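You operate a simulated robot arm through the tools that you are given. There is no shell and no other tool.

You are at the controls of a simulated robot arm. One attempt, no reset.

TASK
The thread snapped: set the tension to 5, reset, slow the tacker to 2000, then press READY.
Fine: pattern, size and count stay as they are.

Only the result counts: the job must be done as asked and must still hold three seconds after the hand-in. Knocking over, shifting, dropping, spilling or breaking anything else fails it.

THE ROBOT
A 7-joint arm with a two-finger parallel gripper, fixed in place. Base frame: the origin is on the floor under the middle of its stand, x ahead of it, y to its left, z up. Lengths are in mm, angles in rad, forces in N, time in s.
It reaches about 1372 mm from its shoulder. Its first joint turns from -2.601 to 2.601 rad. Payload 3.43 kg.
The TCP is the grasp point between the finger pads, 30 mm short of the fingertips. In the tool frame z runs along the fingers and y along their closing line. Largest opening 94 mm; finger width 28, thickness 10; the body of the gripper, 50 by 96 mm, starts 55 mm behind the TCP.
Orientation is told as [roll, pitch, yaw] about the base's x, y, z axes, in that order, counted from this pose: with the fingers straight down and closing along the base's y, the tool's x points along the base's -x, its y along +y and its z along -z.

THE INTERFACE
- The arm moves only by the tool play_rows. Its arguments are lists of equal length, an entry for each row: "travel": the shift along the base's x, y, z in units of 50 mm (1.0 is 50 mm), a list of three; "rotation": the turn, a rotation vector about the base's x, y, z in units of 6 degrees (1.0 is 6 degrees), a list of three; "gripper": the closure, from 0 (fully open) to 1 (shut). In form: {"travel": [[tx, ty, tz], ...], "rotation": [[wx, wy, wz], ...], "gripper": [gripper, ...]}. A call has 1 to 20 rows; each row shifts and turns the commanded pose from where the row before left it. A call with a number of a shift or a turn outside -1 to 1 is refused whole. Rows are played at 5 a second. More than 50 mm and 0.15 rad between two rows, or a gripper value outside its range, and nothing of the call is played. A pose out of reach is approached as far as the arm can. The call stops where the force on the tool passes 90 N (or 10 N more than at its start, if that is more) or the arm is blocked; 0.2 s more then pass. The fingers move at their own pace (about 45 mm/s each) and stop on an object; they squeeze with about 22 N. The grip force told is the motor's: it shows also when the fingers shut on nothing. Time passes only in rows, and 0.2 s behind the last, so rows that do not move let the fingers close. The reply holds the time, the measured pose of the TCP, the force on the tool along the base axes, the opening and the grip force, in the units named above and with some noise, with the torque about the TCP (base axes, N m) and any sound that the robot's microphone picked up.
- Cameras (640 x 400 px; columns grow to the right, rows downward): "scene" is fixed at [218.6, 501.2, 1375]; the picture's right is [0.60, -0.80, 0.00], its down [-0.49, -0.37, -0.79] and it looks along [0.63, 0.47, -0.61] (base axes); focal length 307 px, centre (320, 200). "wrist" rides on the gripper at [76, 14, -102] in the tool frame; the picture's right is [-0.18, 0.98, 0.00], its down [-0.75, -0.14, -0.64] and it looks along [-0.63, -0.12, 0.77] (tool axes); focal length 243 px, centre (320, 200). There is no depth. A picture from a camera that has moved, and an enlarged one, comes with that camera's place and axes in the base frame and with its lens.
- grab_frame(camera): a new picture of that camera. No time passes.
- zoom(camera, box): a new picture of the part [left, top, right, bottom] of that camera's present view, enlarged. No time passes.
- sign_off(): hands the job in; it is judged then, once.

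Places have to be worked out from the pictures, the camera data and where the tool is seen. Open the gripper and draw the arm clear of the work before you hand the job in, unless the task says otherwise.

The tools are called after "Request:" as name(argument=value, ...) on one line, values as JSON. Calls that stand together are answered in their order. play_rows: Moves the arm, as the interface text tells. Its arguments: {"type":"object","properties":{"travel":{"type":"array"},"rotation":{"type":"array"},"gripper":{"type":"array"}},"required":["travel","rotation","gripper"]} The other tools are called the same way: grab_frame (camera) takes a picture; zoom (camera, box) takes an enlarged picture of a part of a camera's view; sign_off () hands the job in.

At the start:

```text
t: 0.0
ee_pos: [849.0, 503.5, 1151.5]
tool_rot: [-0.001, 0.0, -0.002]
wrist_force: [0.8, 0.1, -0.7]
ft_torque: [0.0, -0.02, -0.03]
opening: 94.2
gripper_force: 0.0
```

scene: 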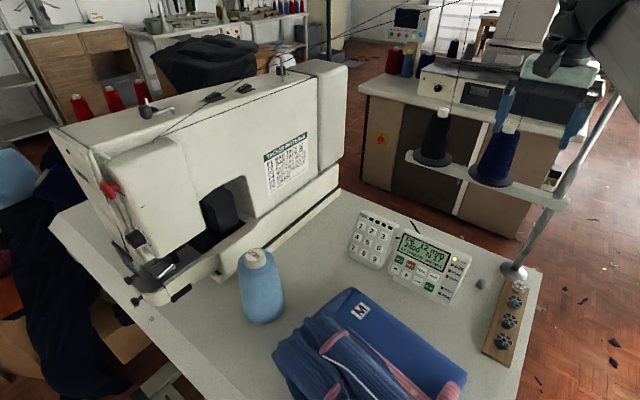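
wrist: 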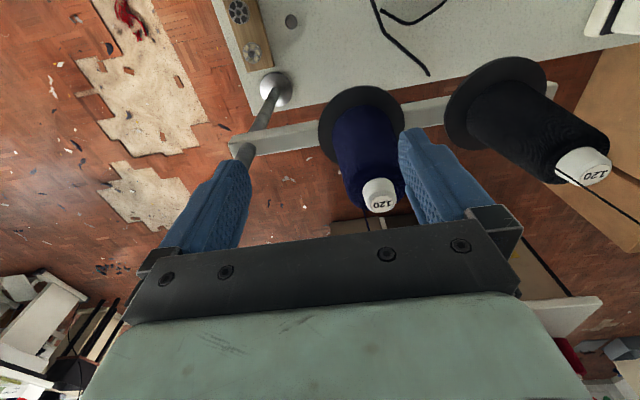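

I start by looking closely at the control panel and the rest of the table.

Request:
zoom(camera="scene", box=[335, 200, 485, 310])

Request:
zoom(camera="scene", box=[385, 220, 475, 305])

Request:
zoom(camera="scene", box=[460, 240, 560, 370])

Request:
zoom(camera="scene", box=[40, 60, 350, 310])

```text
3.64 times, centred on (410, 255) of scene
camera zoom: at [218.6, 501.2, 1375.0], right [0.6, -0.8, 0.0], down [-0.49, -0.37, -0.79], along [0.63, 0.47, -0.61], focal length 1116 px, centre (-7, 0)
```

zoom: 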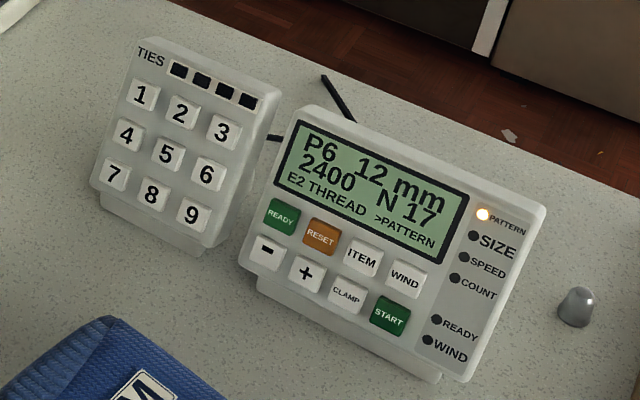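

```text
4.71 times, centred on (430, 262) of scene
camera zoom: at [218.6, 501.2, 1375.0], right [0.6, -0.8, 0.0], down [-0.49, -0.37, -0.79], along [0.63, 0.47, -0.61], focal length 1444 px, centre (-198, -94)
```

zoom: 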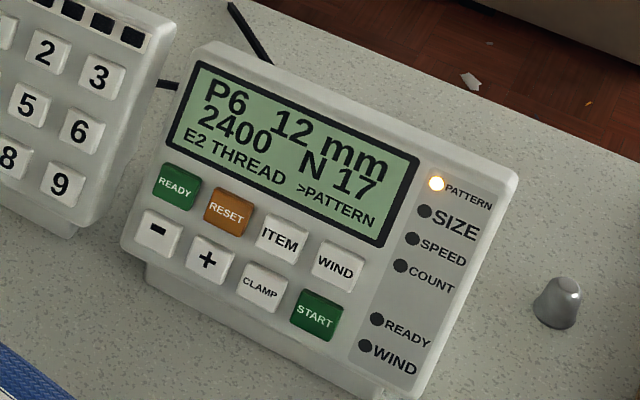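

```text
3.08 times, centred on (510, 305) of scene
camera zoom: at [218.6, 501.2, 1375.0], right [0.6, -0.8, 0.0], down [-0.49, -0.37, -0.79], along [0.63, 0.47, -0.61], focal length 944 px, centre (-265, -123)
```

zoom: 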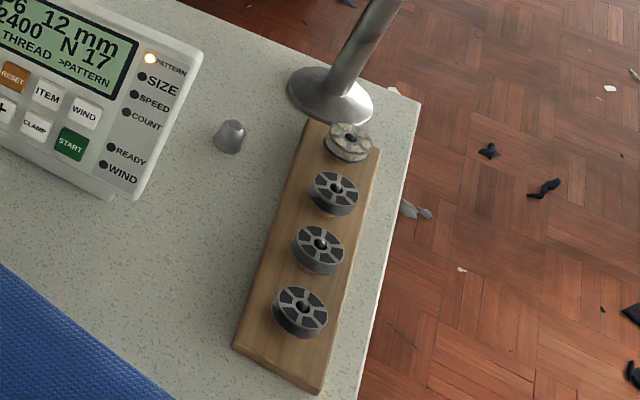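

```text
1.60 times, centred on (195, 185) of scene
camera zoom: at [218.6, 501.2, 1375.0], right [0.6, -0.8, 0.0], down [-0.49, -0.37, -0.79], along [0.63, 0.47, -0.61], focal length 491 px, centre (520, 224)
```

zoom: 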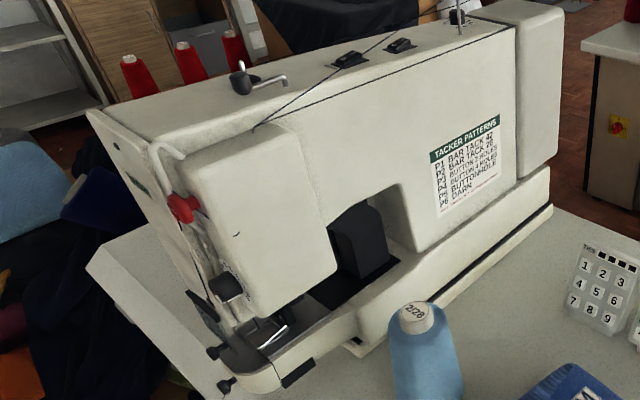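

The panel shows E2 THREAD, P6, 12 mm, 2400, N 17, cursor on PATTERN. I look for the tension control on the machine.

Request:
zoom(camera="scene", box=[85, 140, 215, 310])

Request:
zoom(camera="scene", box=[120, 60, 300, 160])

Request:
zoom(camera="scene", box=[250, 120, 320, 200])

Request:
zoom(camera="scene", box=[400, 0, 640, 240])

Request:
zoom(camera="scene", box=[220, 230, 480, 400])

```text
2.35 times, centred on (150, 225) of scene
camera zoom: at [218.6, 501.2, 1375.0], right [0.6, -0.8, 0.0], down [-0.49, -0.37, -0.79], along [0.63, 0.47, -0.61], focal length 722 px, centre (720, 141)
```

zoom: 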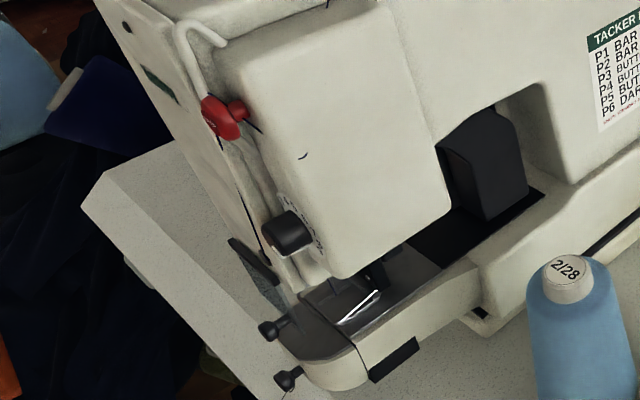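

```text
3.56 times, centred on (210, 110) of scene
camera zoom: at [218.6, 501.2, 1375.0], right [0.6, -0.8, 0.0], down [-0.49, -0.37, -0.79], along [0.63, 0.47, -0.61], focal length 1091 px, centre (711, 520)
```

zoom: 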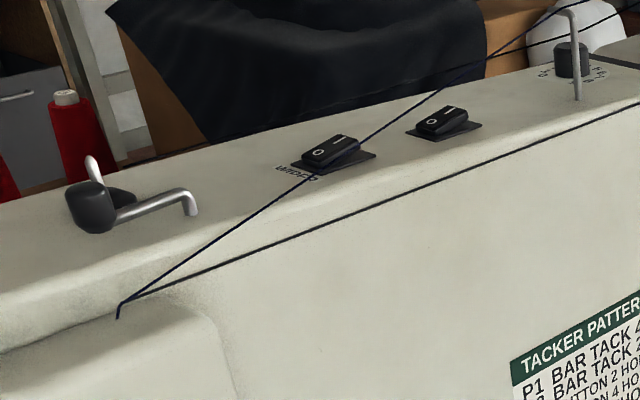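

```text
5.00 times, centred on (285, 160) of scene
camera zoom: at [218.6, 501.2, 1375.0], right [0.6, -0.8, 0.0], down [-0.49, -0.37, -0.79], along [0.63, 0.47, -0.61], focal length 1535 px, centre (495, 400)
```

zoom: 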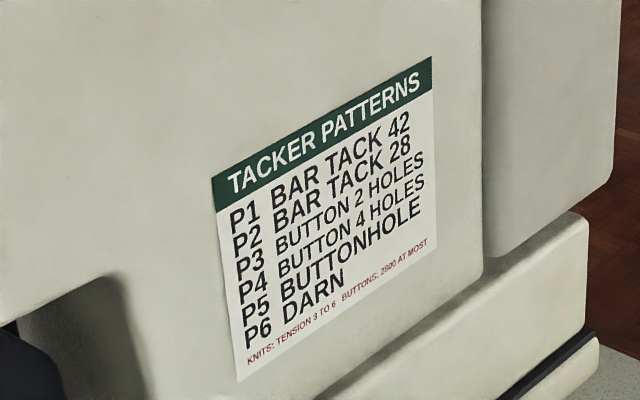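

```text
1.67 times, centred on (520, 120) of scene
camera zoom: at [218.6, 501.2, 1375.0], right [0.6, -0.8, 0.0], down [-0.49, -0.37, -0.79], along [0.63, 0.47, -0.61], focal length 512 px, centre (-13, 333)
```

zoom: 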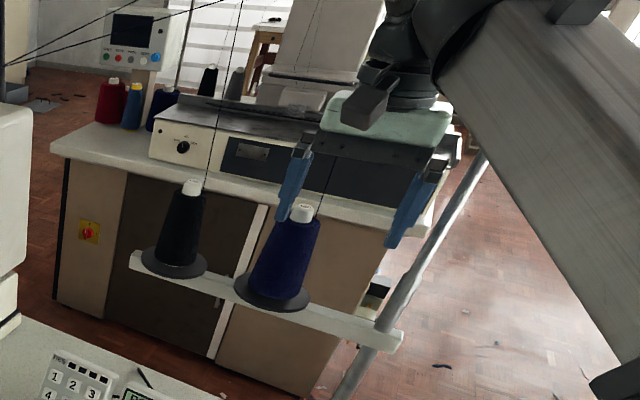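

```text
2.35 times, centred on (350, 315) of scene
camera zoom: at [218.6, 501.2, 1375.0], right [0.6, -0.8, 0.0], down [-0.49, -0.37, -0.79], along [0.63, 0.47, -0.61], focal length 722 px, centre (249, -71)
```

zoom: 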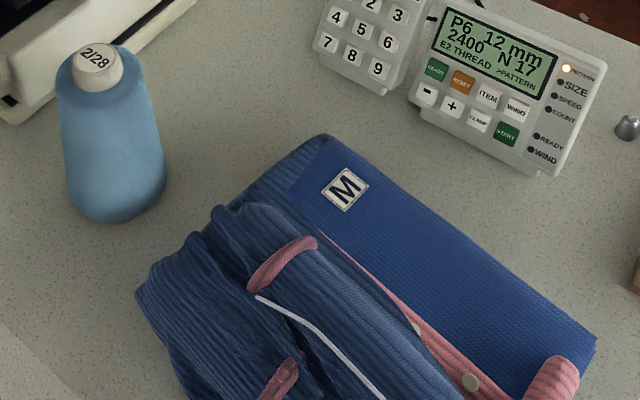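

Two knobs seem to carry scales: one on the face of the sewing head, one on top near the thread pin. I enlarge both.

Request:
zoom(camera="scene", box=[125, 210, 165, 260])

Request:
zoom(camera="scene", box=[265, 50, 300, 90])

Request:
zoom(camera="scene", box=[190, 75, 270, 125])

Request:
zoom(camera="scene", box=[90, 150, 140, 220])

Request:
zoom(camera="scene", box=[110, 220, 210, 310])

```text
8.00 times, centred on (145, 235) of scene
camera zoom: at [218.6, 501.2, 1375.0], right [0.6, -0.8, 0.0], down [-0.49, -0.37, -0.79], along [0.63, 0.47, -0.61], focal length 2456 px, centre (1720, -80)
```

zoom: 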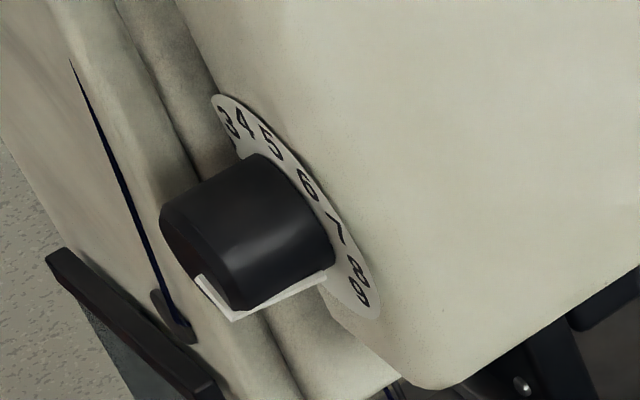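

```text
10.00 times, centred on (282, 70) of scene
camera zoom: at [218.6, 501.2, 1375.0], right [0.6, -0.8, 0.0], down [-0.49, -0.37, -0.79], along [0.63, 0.47, -0.61], focal length 3070 px, centre (695, 1500)
```

zoom: 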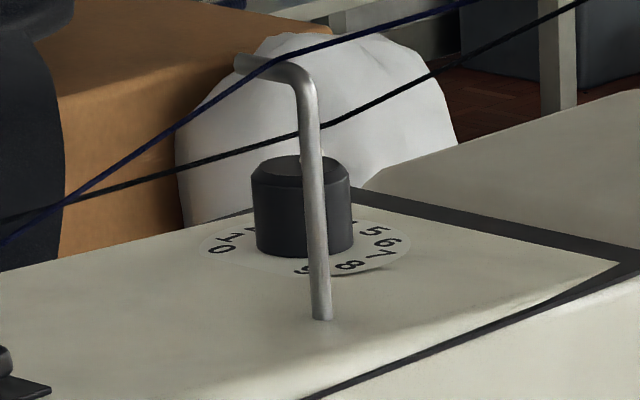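

```text
8.00 times, centred on (230, 100) of scene
camera zoom: at [218.6, 501.2, 1375.0], right [0.6, -0.8, 0.0], down [-0.49, -0.37, -0.79], along [0.63, 0.47, -0.61], focal length 2456 px, centre (1040, 1000)
```

zoom: 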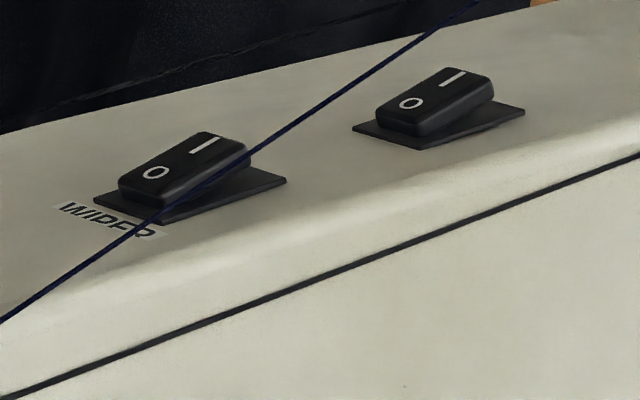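

```text
5.71 times, centred on (115, 185) of scene
camera zoom: at [218.6, 501.2, 1375.0], right [0.6, -0.8, 0.0], down [-0.49, -0.37, -0.79], along [0.63, 0.47, -0.61], focal length 1754 px, centre (1491, 286)
```

zoom: 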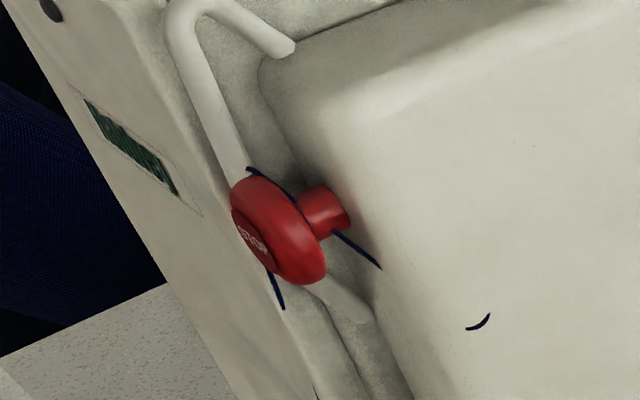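

```text
4.44 times, centred on (160, 265) of scene
camera zoom: at [218.6, 501.2, 1375.0], right [0.6, -0.8, 0.0], down [-0.49, -0.37, -0.79], along [0.63, 0.47, -0.61], focal length 1364 px, centre (1031, -89)
```

zoom: 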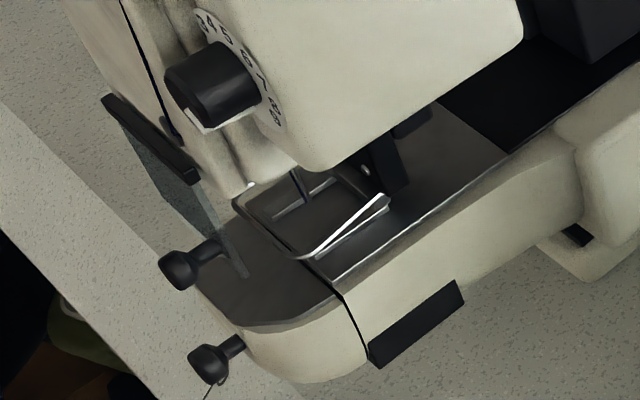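

The tension dial seems to be on the head's end face (facing −x, around x≈380, y≈1095, z≈900), with its pointer currently past 8. I move the arm round clear of the machine, tilting the tool so the wrist camera can see that face.

Request:
play_rows(travel=[[-0.845, 0.38, 0], [-0.845, 0.38, 0], [-0.845, 0.38, 0], [-0.845, 0.38, 0], [-0.845, 0.38, 0], [-0.845, 0.38, 0], [-0.845, 0.38, 0], [-0.845, 0.38, 0], [-0.845, 0.38, 0], [-0.845, 0.38, 0], [-0.845, 0.38, 0], [-0.845, 0.38, 0], [-0.845, 0.38, 0]], rotation=[[0, -0.577, 0], [0, -0.577, 0], [0, -0.577, 0], [0, -0.577, 0], [0, -0.577, 0], [0, -0.577, 0], [0, -0.577, 0], [0, -0.577, 0], [0, -0.577, 0], [0, -0.577, 0], [0, -0.577, 0], [0, -0.577, 0], [0, -0.577, 0]], gripper=[0, 0, 0, 0, 0, 0, 0, 0, 0, 0, 0, 0, 0])

Request:
grab_frame(camera="scene")

Request:
grab_frame(camera="wrist")

```text
t: 2.8
ee_pos: [299.6, 750.9, 1153.1]
tool_rot: [0.0, -0.786, -0.003]
wrist_force: [-0.6, -0.1, 0.2]
ft_torque: [-0.02, 0.01, 0.02]
opening: 94.0
gripper_force: 0.1
```

```text
taken
```

scene: 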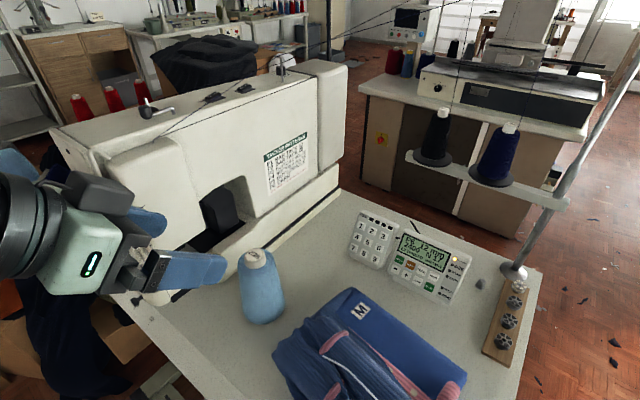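

```text
taken
camera wrist: at [173.0, 764.7, 1172.0], right [0.13, 0.98, 0.13], down [0.08, -0.14, 0.99], along [0.99, -0.12, -0.1], focal length 243 px, centre (320, 200)
```

wrist: 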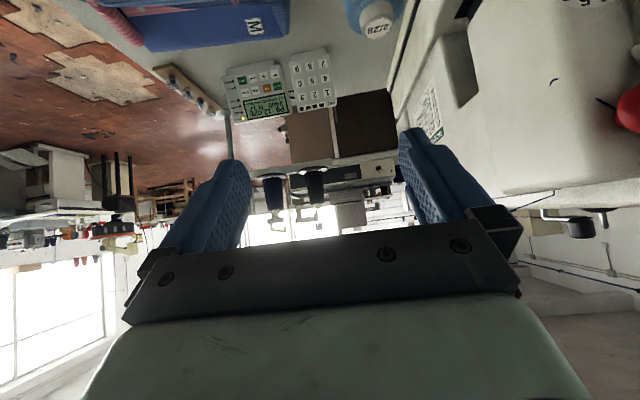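

Motion tracks well. I continue along y to sit in front of the head's end face, still high and at small x.

Request:
play_rows(travel=[[-0.3, 0.865, 0], [-0.3, 0.865, 0], [-0.3, 0.865, 0], [-0.3, 0.865, 0], [-0.3, 0.865, 0], [-0.3, 0.865, 0], [-0.3, 0.865, -0.1], [-0.3, 0.865, -0.1]], rotation=[[0, 0, 0], [0, 0, 0], [0, 0, 0], [0, 0, 0], [0, 0, 0], [0, 0, 0], [0, 0, 0], [0, 0, 0]], gripper=[0, 0, 0, 0, 0, 0, 0, 0])

Request:
grab_frame(camera="scene")

Request:
grab_frame(camera="wrist")

```text
t: 4.6
ee_pos: [180.4, 1096.5, 1143.0]
tool_rot: [0.001, -0.784, -0.002]
wrist_force: [-0.5, 0.0, 0.5]
ft_torque: [0.04, 0.05, 0.03]
opening: 93.8
gripper_force: 0.1
```

```text
taken
```

scene: 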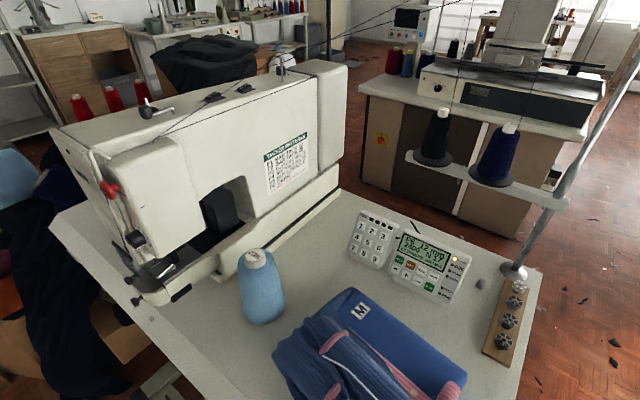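

```text
taken
camera wrist: at [52.4, 1111.1, 1160.7], right [0.13, 0.98, 0.13], down [0.08, -0.14, 0.99], along [0.99, -0.12, -0.1], focal length 243 px, centre (320, 200)
```

wrist: 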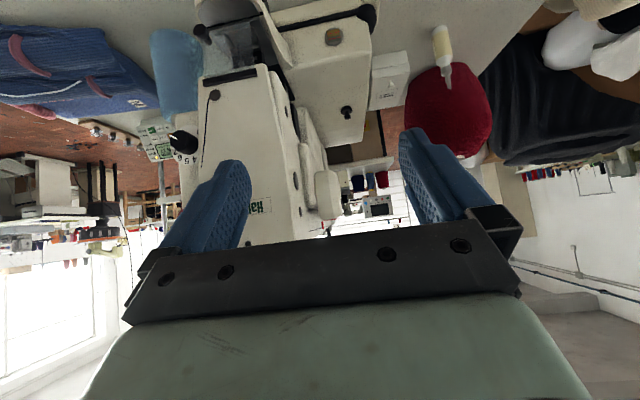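

The dial is visible in the wrist view around (185,148), upside down. I zoom in on it.

Request:
zoom(camera="wrist", box=[150, 60, 290, 200])

Request:
zoom(camera="wrist", box=[160, 120, 210, 170])

Request:
zoom(camera="wrist", box=[190, 0, 470, 150])

```text
2.86 times, centred on (220, 130) of wrist
camera zoom: at [52.4, 1111.1, 1160.7], right [0.13, 0.98, 0.13], down [0.08, -0.14, 0.99], along [0.99, -0.12, -0.1], focal length 693 px, centre (606, 400)
```

zoom: 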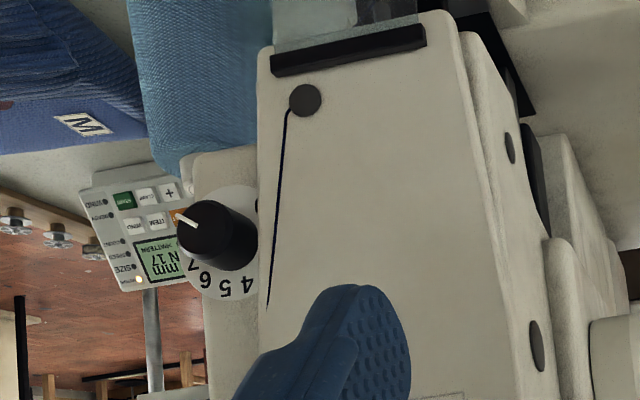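

```text
8.00 times, centred on (185, 145) of wrist
camera zoom: at [52.4, 1111.1, 1160.7], right [0.13, 0.98, 0.13], down [0.08, -0.14, 0.99], along [0.99, -0.12, -0.1], focal length 1941 px, centre (1400, 640)
```

zoom: 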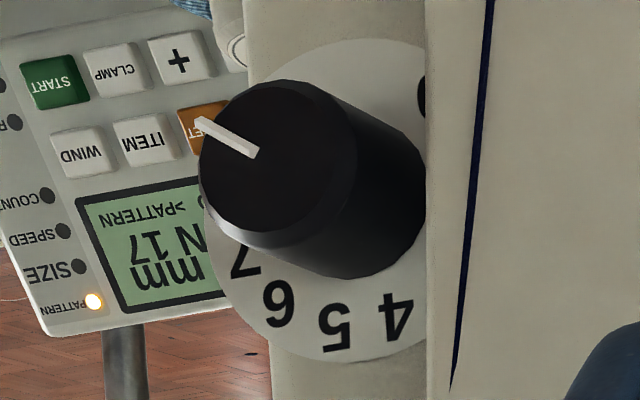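

```text
2.29 times, centred on (330, 75) of wrist
camera zoom: at [52.4, 1111.1, 1160.7], right [0.13, 0.98, 0.13], down [0.08, -0.14, 0.99], along [0.99, -0.12, -0.1], focal length 555 px, centre (297, 486)
```

zoom: 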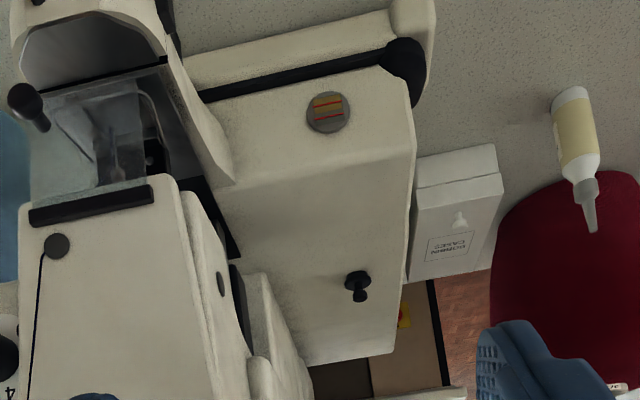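

The dial is on the −y side of the face: from both views I place its plate at about (324, 924, 1041), the pointer near 9, numbers rising clockwise ~30° apart with 5 near the top. I move the camera straight in front for a closer, squarer look.

Request:
play_rows(travel=[[0.2, -0.72, -0.28], [0.2, -0.72, -0.28], [0.2, -0.72, -0.28], [0.2, -0.72, -0.28], [0.2, -0.72, -0.28], [0, 0, 0]], rotation=[[0, 0, 0], [0, 0, 0], [0, 0, 0], [0, 0, 0], [0, 0, 0], [0, 0, 0]], gripper=[0, 0, 0, 0, 0, 0])

Request:
grab_frame(camera="wrist")

Request:
zoom(camera="wrist", box=[270, 100, 420, 220])

Request:
grab_frame(camera="scene")

```text
t: 6.0
ee_pos: [231.0, 917.1, 1072.9]
tool_rot: [0.0, -0.786, 0.0]
wrist_force: [-0.4, 0.4, 0.0]
ft_torque: [-0.04, 0.01, 0.05]
opening: 94.4
gripper_force: 0.0
```

```text
taken
camera wrist: at [103.1, 929.8, 1090.2], right [0.13, 0.98, 0.13], down [0.08, -0.14, 0.99], along [0.99, -0.12, -0.1], focal length 243 px, centre (320, 200)
```

wrist: 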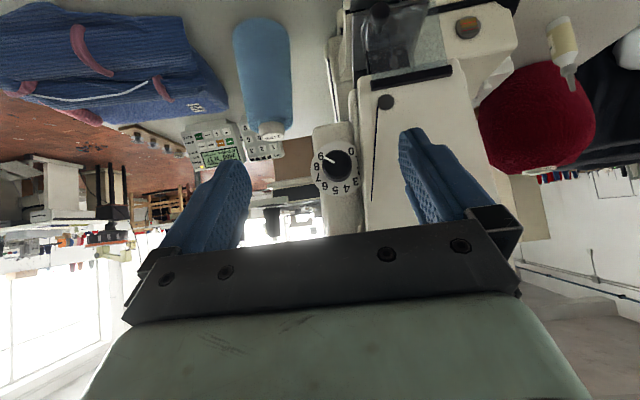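

```text
3.33 times, centred on (345, 160) of wrist
camera zoom: at [103.1, 929.8, 1090.2], right [0.13, 0.98, 0.13], down [0.08, -0.14, 0.99], along [0.99, -0.12, -0.1], focal length 809 px, centre (237, 333)
```

zoom: 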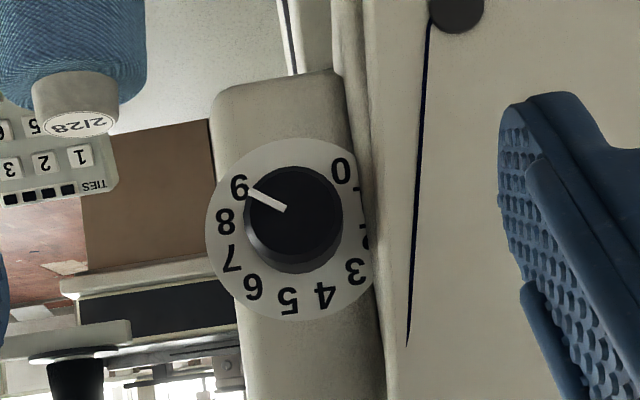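

```text
taken
```

scene: 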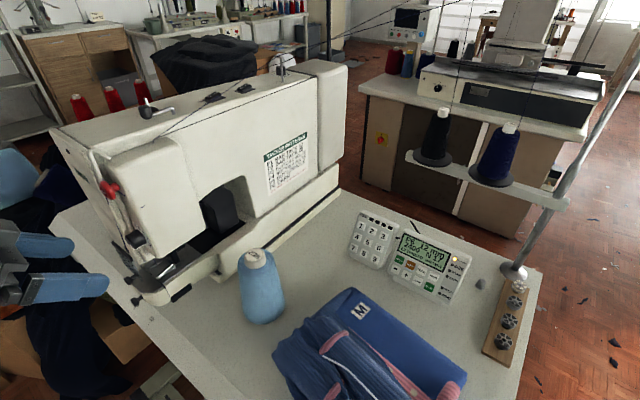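

The dial reads about 9 (scale 0–9, 30° per unit, 5 at ~15° clockwise of top); its axis is near y≈922, z≈1042, with the face-plate wall about 21 mm to its +y side and a red STOP above at z≈1135. I back off slightly, bring the tool horizontal toward +x and roll so the fingers close near-vertically with the camera on the −y side.

Request:
play_rows(travel=[[-0.1, 0, -0.075], [-0.1, 0, -0.075], [-0.1, 0, -0.075], [-0.1, 0, -0.075], [-0.1, 0, -0.075], [-0.1, 0, -0.075], [-0.1, 0, -0.075], [-0.1, 0, -0.075], [0, 0, 0], [0, 0, 0], [0, 0, 0], [0, 0, 0], [0, 0, 0], [0, 0, 0], [0, 0, 0], [0, 0, 0], [0, 0, 0], [0, 0, 0]], rotation=[[0, -0.9375, 0], [0, -0.9375, 0], [0, -0.9375, 0], [0, -0.9375, 0], [0, -0.9375, 0], [0, -0.9375, 0], [0, -0.9375, 0], [0, -0.9375, 0], [-1, 0, 0], [-1, 0, 0], [-1, 0, 0], [-1, 0, 0], [-1, 0, 0], [-1, 0, 0], [-1, 0, 0], [-1, 0, 0], [-1, 0, 0], [-1, 0, 0]], gripper=[0.3, 0.3, 0.3, 0.3, 0.3, 0.3, 0.3, 0.3, 0.3, 0.3, 0.3, 0.3, 0.3, 0.3, 0.3, 0.3, 0.3, 0.3])

Request:
grab_frame(camera="wrist")

Request:
grab_frame(camera="scene")

```text
t: 9.8
ee_pos: [190.4, 917.2, 1041.1]
tool_rot: [-1.57, -0.521, 1.569]
wrist_force: [0.1, -0.5, -0.4]
ft_torque: [0.02, 0.04, -0.02]
opening: 65.7
gripper_force: 0.1
```

```text
taken
camera wrist: at [87.6, 857.2, 989.7], right [0.0, 0.65, -0.76], down [-0.64, 0.58, 0.5], along [0.77, 0.49, 0.42], focal length 243 px, centre (320, 200)
```

wrist: 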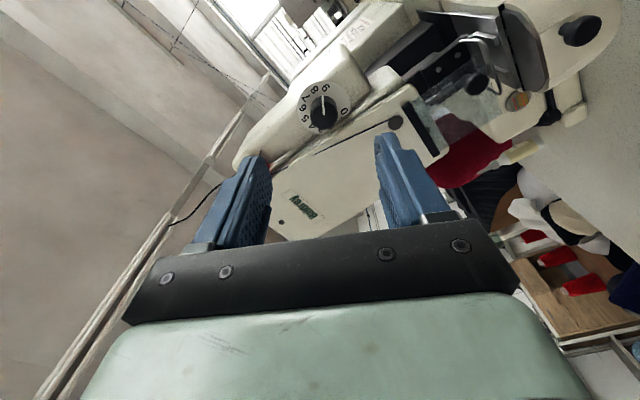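

```text
taken
```

scene: 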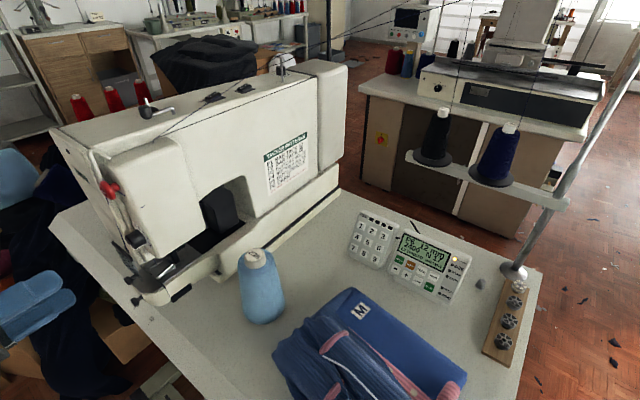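

Orientation is as intended. I zoom on the dial from here to refine its position and the pointer angle.

Request:
zoom(camera="wrist", box=[280, 60, 380, 150])

Request:
zoom(camera="wrist", box=[190, 60, 500, 260])

```text
4.44 times, centred on (330, 105) of wrist
camera zoom: at [87.6, 857.2, 989.7], right [0.0, 0.65, -0.76], down [-0.64, 0.58, 0.5], along [0.77, 0.49, 0.42], focal length 1078 px, centre (276, 622)
```

zoom: 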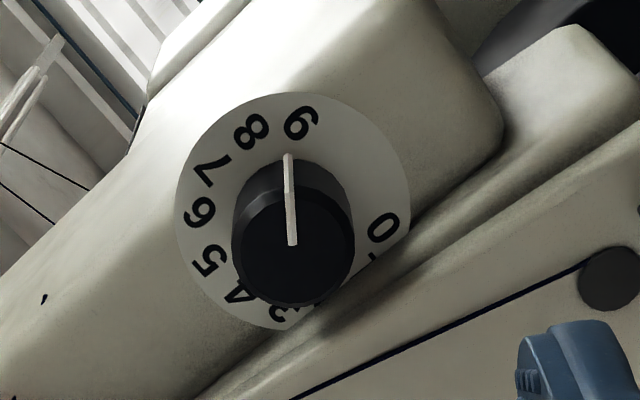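

```text
2.00 times, centred on (345, 160) of wrist
camera zoom: at [87.6, 857.2, 989.7], right [0.0, 0.65, -0.76], down [-0.64, 0.58, 0.5], along [0.77, 0.49, 0.42], focal length 485 px, centre (270, 280)
```

zoom: 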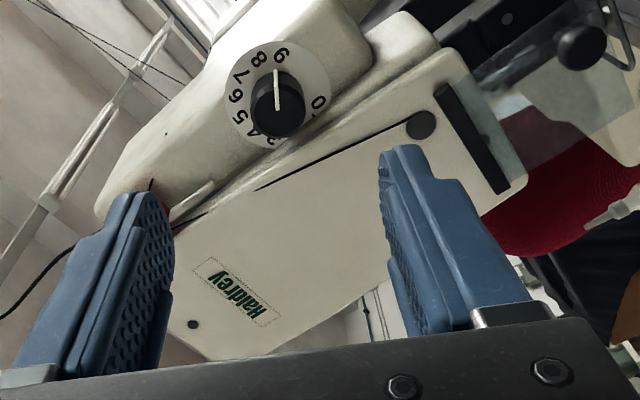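

Triangulating again gives the dial axis at (y≈922, z≈1041), knob front at x≈303, plate at x≈324, knob about 25 mm across, pointer around 8.7. I roll to a 20° start angle, offset 5 mm to the −y side for wall clearance, and part-close the fingers.

Request:
play_rows(travel=[[0, 0, -0.02], [0, 0, -0.016], [0.4, 0, 0], [0.4, 0, 0], [0, 0, 0]], rotation=[[-0.833, 0, 0], [-0.833, 0, 0], [0, 0, 0], [0, 0, 0], [0, 0, 0]], gripper=[0.62, 0.62, 0.62, 0.62, 0.62])

Request:
grab_frame(camera="wrist")

Request:
zoom(camera="wrist", box=[240, 60, 420, 190])

Request:
zoom(camera="scene", box=[60, 180, 200, 320])

```text
t: 11.0
ee_pos: [230.6, 915.7, 1038.0]
tool_rot: [-1.57, -0.349, 1.57]
wrist_force: [0.3, 0.2, -0.1]
ft_torque: [0.01, 0.01, 0.04]
opening: 36.1
gripper_force: 0.1
```

```text
taken
camera wrist: at [127.0, 849.7, 999.1], right [0.0, 0.51, -0.86], down [-0.64, 0.66, 0.39], along [0.77, 0.55, 0.33], focal length 243 px, centre (320, 200)
```

wrist: 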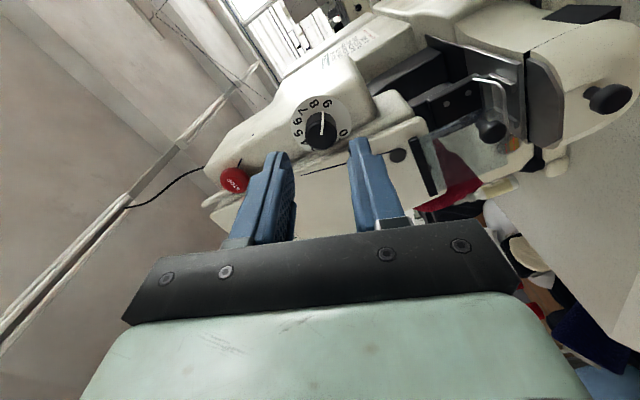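

```text
3.08 times, centred on (330, 125) of wrist
camera zoom: at [127.0, 849.7, 999.1], right [0.0, 0.51, -0.86], down [-0.64, 0.66, 0.39], along [0.77, 0.55, 0.33], focal length 746 px, centre (289, 431)
```

zoom: 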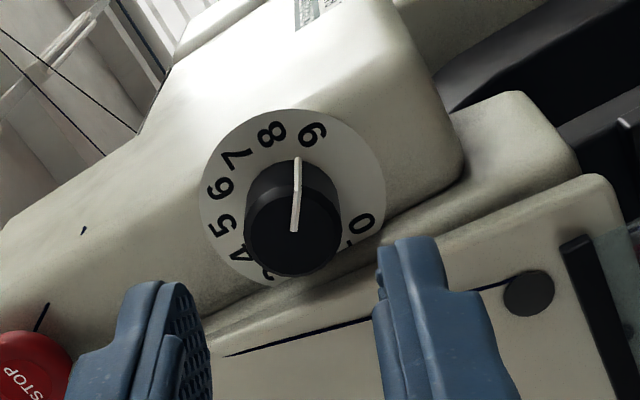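

```text
2.86 times, centred on (130, 250) of scene
camera zoom: at [218.6, 501.2, 1375.0], right [0.6, -0.8, 0.0], down [-0.49, -0.37, -0.79], along [0.63, 0.47, -0.61], focal length 877 px, centre (863, 57)
```

zoom: 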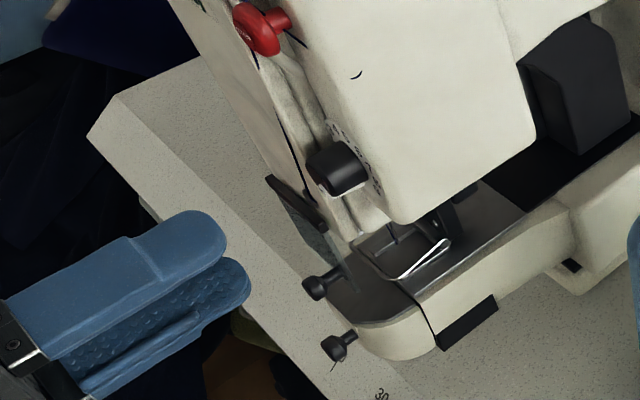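

The knob sits centred between the open fingers with STOP well above. I approach slowly along +x so the fingertips end near x≈316, straddling the knob.

Request:
play_rows(travel=[[0.4, 0.016, 0], [0.3, 0, 0], [0.2, 0, 0], [0.12, 0, 0], [0.1, 0, 0], [0, 0, 0]], rotation=[[0, 0, 0], [0, 0, 0], [0, 0, 0], [0, 0, 0], [0, 0, 0], [0, 0, 0]], gripper=[0.62, 0.62, 0.62, 0.62, 0.62, 0.62])

Request:
grab_frame(camera="wrist")

Request:
zoom(camera="wrist", box=[250, 80, 410, 200])

Request:
zoom(camera="scene", box=[85, 180, 205, 290])

```text
t: 12.4
ee_pos: [286.4, 917.0, 1038.5]
tool_rot: [-1.571, -0.348, 1.568]
wrist_force: [0.5, -0.7, 0.1]
ft_torque: [-0.01, 0.02, -0.03]
opening: 35.9
gripper_force: 0.0
```

```text
taken
camera wrist: at [183.0, 850.0, 999.0], right [0.0, 0.51, -0.86], down [-0.64, 0.66, 0.39], along [0.77, 0.55, 0.33], focal length 243 px, centre (320, 200)
```

wrist: 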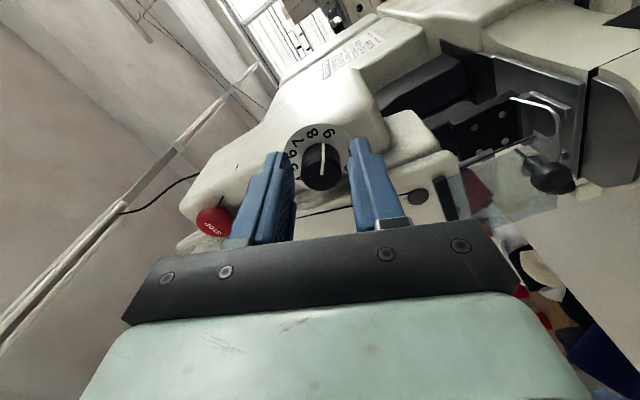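

```text
3.33 times, centred on (330, 140) of wrist
camera zoom: at [183.0, 850.0, 999.0], right [0.0, 0.51, -0.86], down [-0.64, 0.66, 0.39], along [0.77, 0.55, 0.33], focal length 809 px, centre (287, 400)
```

zoom: 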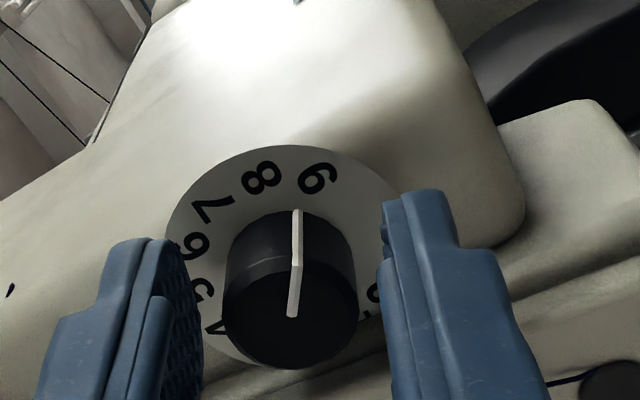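

```text
3.64 times, centred on (145, 235) of scene
camera zoom: at [218.6, 501.2, 1375.0], right [0.6, -0.8, 0.0], down [-0.49, -0.37, -0.79], along [0.63, 0.47, -0.61], focal length 1116 px, centre (956, 73)
```

zoom: 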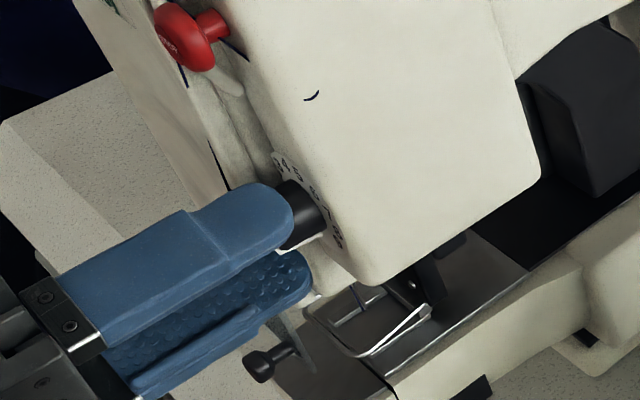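

No contact forces and the fingers straddle the knob evenly. I close on it now.

Request:
play_rows(travel=[[0, 0, 0], [0, 0, 0], [0, 0, 0], [0, 0, 0]], rotation=[[0, 0, 0], [0, 0, 0], [0, 0, 0], [0, 0, 0]], gripper=[1, 1, 1, 1])

```text
t: 13.4
ee_pos: [286.4, 918.0, 1038.2]
tool_rot: [-1.57, -0.35, 1.569]
wrist_force: [2.2, 0.1, 6.1]
ft_torque: [0.08, -0.17, -0.11]
opening: 25.1
gripper_force: 44.8
```

Gripped: opening 25 mm, only ~6 N side force. I now turn the knob 40° counter-clockwise (about −x), following its axis.

Request:
play_rows(travel=[[0, 0, 0.015], [0, 0, 0.012], [0, 0, 0.009], [0, 0, 0.009], [0, 0, 0.009], [0, 0, 0.009], [0, 0, 0.009], [0, 0, 0.009], [0, 0, 0]], rotation=[[-0.833, 0, 0], [-0.833, 0, 0], [-0.833, 0, 0], [-0.833, 0, 0], [-0.833, 0, 0], [-0.833, 0, 0], [-0.833, 0, 0], [-0.833, 0, 0], [0, 0, 0]], gripper=[1, 1, 1, 1, 1, 1, 1, 1, 1])

Request:
zoom(camera="wrist", box=[250, 80, 410, 200])

Request:
zoom(camera="scene", box=[85, 180, 205, 290])

```text
t: 15.4
ee_pos: [286.3, 916.7, 1044.7]
tool_rot: [-1.573, 0.35, 1.568]
wrist_force: [-8.8, -12.7, 7.0]
ft_torque: [0.04, -0.58, -1.04]
opening: 25.2
gripper_force: 45.4
```

```text
3.33 times, centred on (330, 140) of wrist
camera zoom: at [182.8, 840.3, 1056.6], right [0.0, -0.16, -0.99], down [-0.64, 0.76, -0.13], along [0.77, 0.63, -0.1], focal length 809 px, centre (287, 400)
```

zoom: 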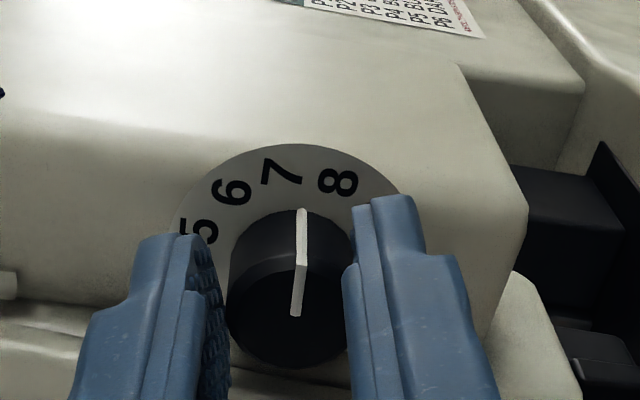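

```text
3.64 times, centred on (145, 235) of scene
camera zoom: at [218.6, 501.2, 1375.0], right [0.6, -0.8, 0.0], down [-0.49, -0.37, -0.79], along [0.63, 0.47, -0.61], focal length 1116 px, centre (956, 73)
```

zoom: 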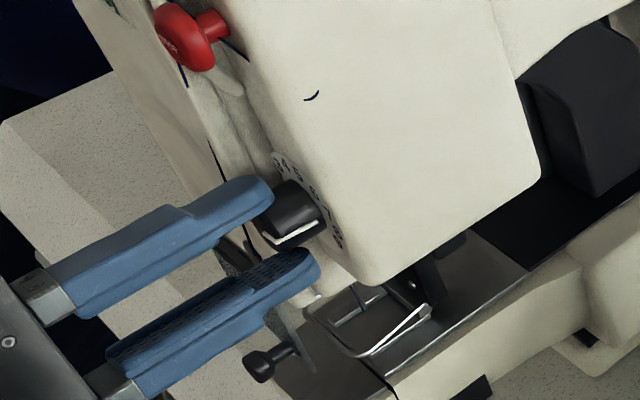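

The knob followed: pointer now between 7 and 8, grip still solid. I open slightly, roll back +40° around the knob without leaving it, and regrip.

Request:
play_rows(travel=[[0, 0, 0], [0, 0, 0], [0, 0, 0], [0, 0, -0.009], [0, 0, -0.009], [0, 0, -0.009], [0, 0, -0.009], [0, 0, -0.009], [0, 0, -0.009], [0, 0, -0.009], [0, 0, -0.009], [0, 0, 0]], rotation=[[0, 0, 0], [0, 0, 0], [0, 0, 0], [0.833, 0, 0], [0.833, 0, 0], [0.833, 0, 0], [0.833, 0, 0], [0.833, 0, 0], [0.833, 0, 0], [0.833, 0, 0], [0.833, 0, 0], [0, 0, 0]], gripper=[0.62, 0.62, 0.62, 0.62, 0.62, 0.62, 0.62, 0.62, 0.62, 0.62, 0.62, 0.62])

Request:
zoom(camera="wrist", box=[250, 80, 410, 200])

Request:
zoom(camera="scene", box=[85, 180, 205, 290])

```text
t: 18.0
ee_pos: [287.0, 916.7, 1039.4]
tool_rot: [-1.57, -0.351, 1.568]
wrist_force: [-0.2, -0.2, 0.5]
ft_torque: [-0.01, 0.02, 0.0]
opening: 35.6
gripper_force: 0.0
```

```text
3.33 times, centred on (330, 140) of wrist
camera zoom: at [183.4, 850.1, 1000.0], right [0.0, 0.51, -0.86], down [-0.64, 0.66, 0.39], along [0.77, 0.55, 0.33], focal length 809 px, centre (287, 400)
```

zoom: 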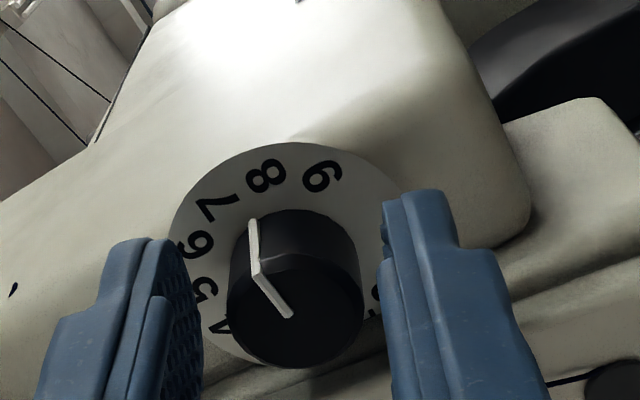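

```text
3.64 times, centred on (145, 235) of scene
camera zoom: at [218.6, 501.2, 1375.0], right [0.6, -0.8, 0.0], down [-0.49, -0.37, -0.79], along [0.63, 0.47, -0.61], focal length 1116 px, centre (956, 73)
```

zoom: 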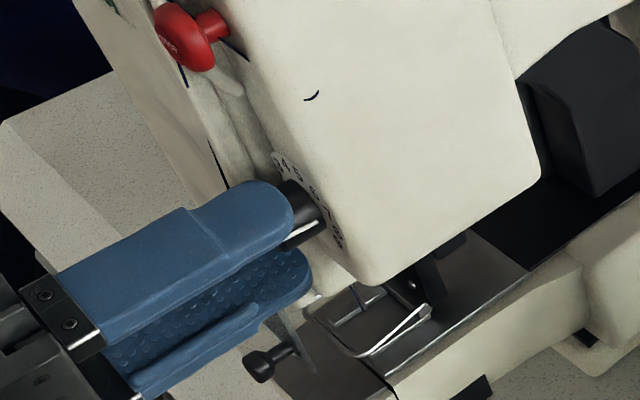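

The pointer stands near 7.4 (≈86°). I regrip and turn a further 40°.

Request:
play_rows(travel=[[0, 0, 0], [0, 0, 0], [0, 0, 0], [0, 0, 0.009], [0, 0, 0.009], [0, 0, 0.009], [0, 0, 0.009], [0, 0, 0.009], [0, 0, 0.009], [0, 0, 0.009], [0, 0, 0.009], [0, 0, 0], [0, 0, 0], [0, 0, 0], [0, 0, 0]], rotation=[[0, 0, 0], [0, 0, 0], [0, 0, 0], [-0.833, 0, 0], [-0.833, 0, 0], [-0.833, 0, 0], [-0.833, 0, 0], [-0.833, 0, 0], [-0.833, 0, 0], [-0.833, 0, 0], [-0.833, 0, 0], [0, 0, 0], [0, 0, 0], [0, 0, 0], [0, 0, 0]], gripper=[1, 1, 1, 1, 1, 1, 1, 1, 1, 1, 1, 1, 0.62, 0.62, 0.62])

Request:
zoom(camera="wrist", box=[250, 80, 410, 200])

Request:
zoom(camera="scene", box=[85, 180, 205, 290])

```text
t: 21.2
ee_pos: [287.4, 917.9, 1044.3]
tool_rot: [-1.571, 0.35, 1.568]
wrist_force: [0.1, 0.0, 0.4]
ft_torque: [-0.01, 0.0, -0.02]
opening: 35.6
gripper_force: 0.0
```

```text
3.33 times, centred on (330, 140) of wrist
camera zoom: at [183.2, 841.3, 1056.4], right [0.0, -0.16, -0.99], down [-0.64, 0.76, -0.13], along [0.77, 0.63, -0.1], focal length 809 px, centre (287, 400)
```

zoom: 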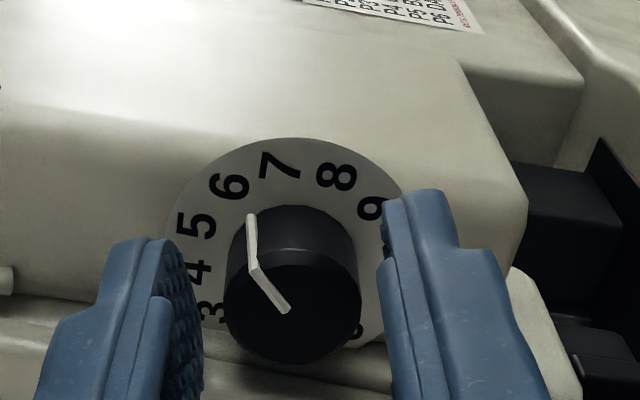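

```text
3.64 times, centred on (145, 235) of scene
camera zoom: at [218.6, 501.2, 1375.0], right [0.6, -0.8, 0.0], down [-0.49, -0.37, -0.79], along [0.63, 0.47, -0.61], focal length 1116 px, centre (956, 73)
```

zoom: 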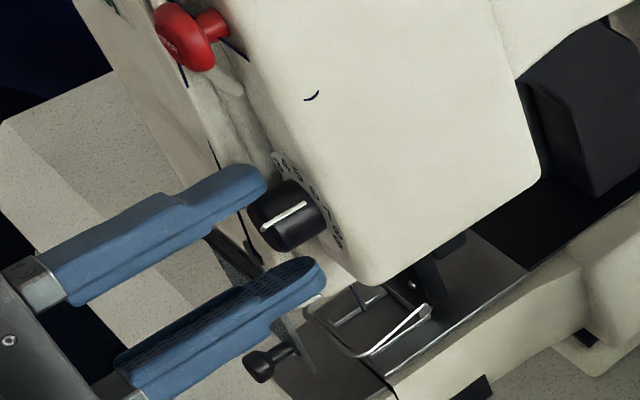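

The pointer is now at about 6 (≈45°). I roll back 35°, regrip and turn the remaining ~29°, then open and check.

Request:
play_rows(travel=[[0, 0, -0.0089], [0, 0, -0.0089], [0, 0, -0.0089], [0, 0, -0.0089], [0, 0, -0.0089], [0, 0, -0.0089], [0, 0, -0.0089], [0, 0, 0], [0, 0, 0], [0, 0, 0], [0, 0, 0.0087], [0, 0, 0.0087], [0, 0, 0.0087], [0, 0, 0.0087], [0, 0, 0.0087], [0, 0, 0.0087], [0, 0, 0], [0, 0, 0], [0, 0, 0], [0, 0, 0]], rotation=[[0.833, 0, 0], [0.833, 0, 0], [0.833, 0, 0], [0.833, 0, 0], [0.833, 0, 0], [0.833, 0, 0], [0.833, 0, 0], [0, 0, 0], [0, 0, 0], [0, 0, 0], [-0.806, 0, 0], [-0.806, 0, 0], [-0.806, 0, 0], [-0.806, 0, 0], [-0.806, 0, 0], [-0.806, 0, 0], [0, 0, 0], [0, 0, 0], [0, 0, 0], [0, 0, 0]], gripper=[0.62, 0.62, 0.62, 0.62, 0.62, 0.62, 0.62, 1, 1, 1, 1, 1, 1, 1, 1, 1, 1, 0.62, 0.62, 0.62])

Request:
zoom(camera="wrist", box=[250, 80, 410, 200])

Request:
zoom(camera="scene", box=[85, 180, 205, 290])

```text
t: 25.4
ee_pos: [287.4, 916.3, 1044.7]
tool_rot: [-1.569, 0.245, 1.568]
wrist_force: [-0.4, 0.9, 1.0]
ft_torque: [0.04, 0.02, 0.0]
opening: 35.7
gripper_force: 0.0
```

```text
3.33 times, centred on (330, 140) of wrist
camera zoom: at [184.2, 838.7, 1047.8], right [0.0, -0.06, -1.0], down [-0.64, 0.77, -0.05], along [0.77, 0.64, -0.04], focal length 809 px, centre (287, 400)
```

zoom: 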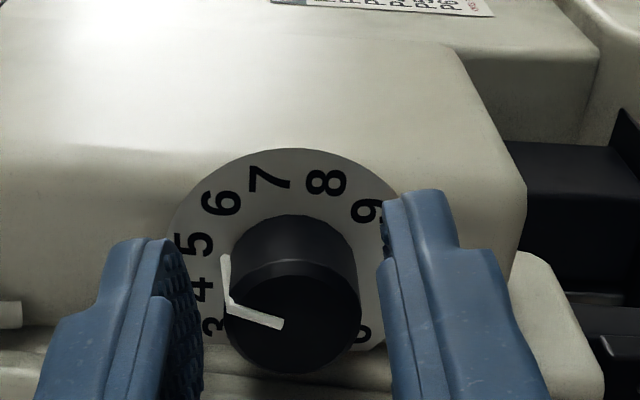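

```text
3.64 times, centred on (145, 235) of scene
camera zoom: at [218.6, 501.2, 1375.0], right [0.6, -0.8, 0.0], down [-0.49, -0.37, -0.79], along [0.63, 0.47, -0.61], focal length 1116 px, centre (956, 73)
```

zoom: 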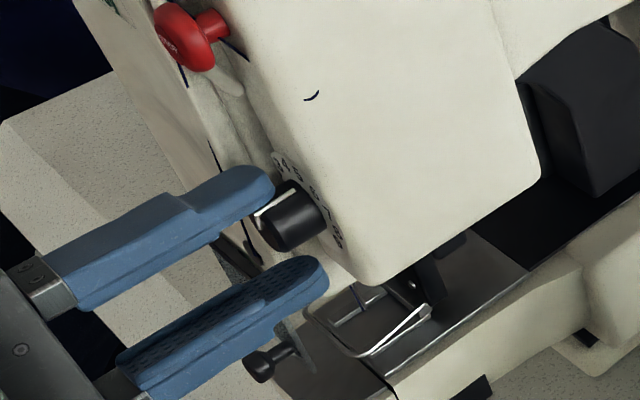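

The pointer looks very near 5. I retreat straight back and turn the wrist so the camera looks squarely at the dial to verify.

Request:
play_rows(travel=[[-0.3, 0, 0], [-0.6, 0, 0], [-0.9, 0, 0], [0, 0.1, 0.04], [0, 0.1, 0.04], [0, 0.1, 0.04], [0, 0.1, 0.04], [0, 0.1, 0.04], [0, 0.0, 0.04], [0, 0, 0]], rotation=[[0, 0, 0], [0, 0, 0], [0, 0, 0], [1, 0, 0], [1, 0, 0], [0.333, 0, -1], [0, 0, -1], [0, 0, -1], [0, 0, -1], [0, 0, -1]], gripper=[0.62, 0.62, 0.62, 0.3, 0.3, 0.3, 0.3, 0.3, 0.3, 0.3])

Request:
grab_frame(camera="wrist")

Request:
zoom(camera="wrist", box=[280, 130, 380, 230])

Request:
zoom(camera="scene", box=[125, 210, 165, 260])

```text
t: 27.6
ee_pos: [202.3, 944.7, 1053.5]
tool_rot: [-1.57, 0.0, 1.173]
wrist_force: [77.8, 2.8, -6.0]
ft_torque: [0.17, -1.14, 1.93]
opening: 66.0
gripper_force: 0.0
out of reach, approached as far as the arm can: row 9, 10
```

```text
taken
camera wrist: at [77.7, 914.0, 1040.6], right [0.07, 0.17, -0.98], down [-0.3, 0.94, 0.14], along [0.95, 0.29, 0.12], focal length 243 px, centre (320, 200)
```

wrist: 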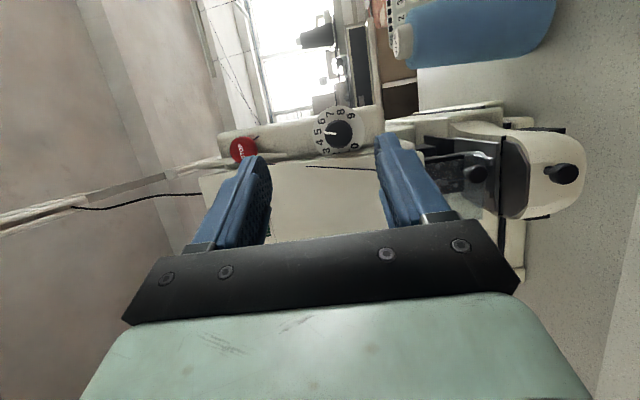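

```text
4.00 times, centred on (330, 180) of wrist
camera zoom: at [77.7, 914.0, 1040.6], right [0.07, 0.17, -0.98], down [-0.3, 0.94, 0.14], along [0.95, 0.29, 0.12], focal length 970 px, centre (280, 280)
```

zoom: 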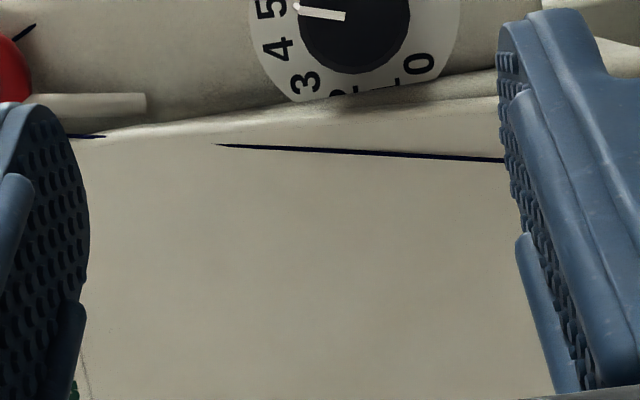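

```text
8.00 times, centred on (145, 235) of scene
camera zoom: at [218.6, 501.2, 1375.0], right [0.6, -0.8, 0.0], down [-0.49, -0.37, -0.79], along [0.63, 0.47, -0.61], focal length 2456 px, centre (1720, -80)
```

zoom: 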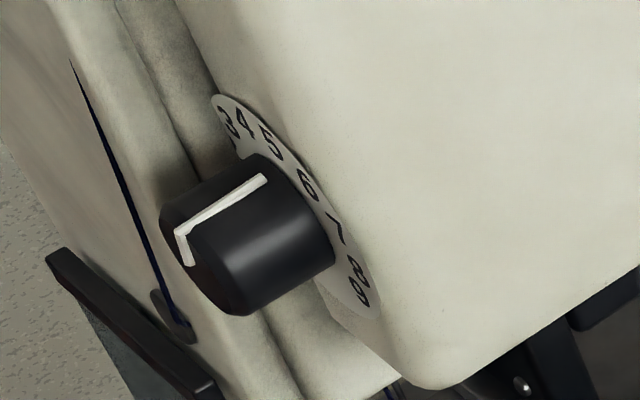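

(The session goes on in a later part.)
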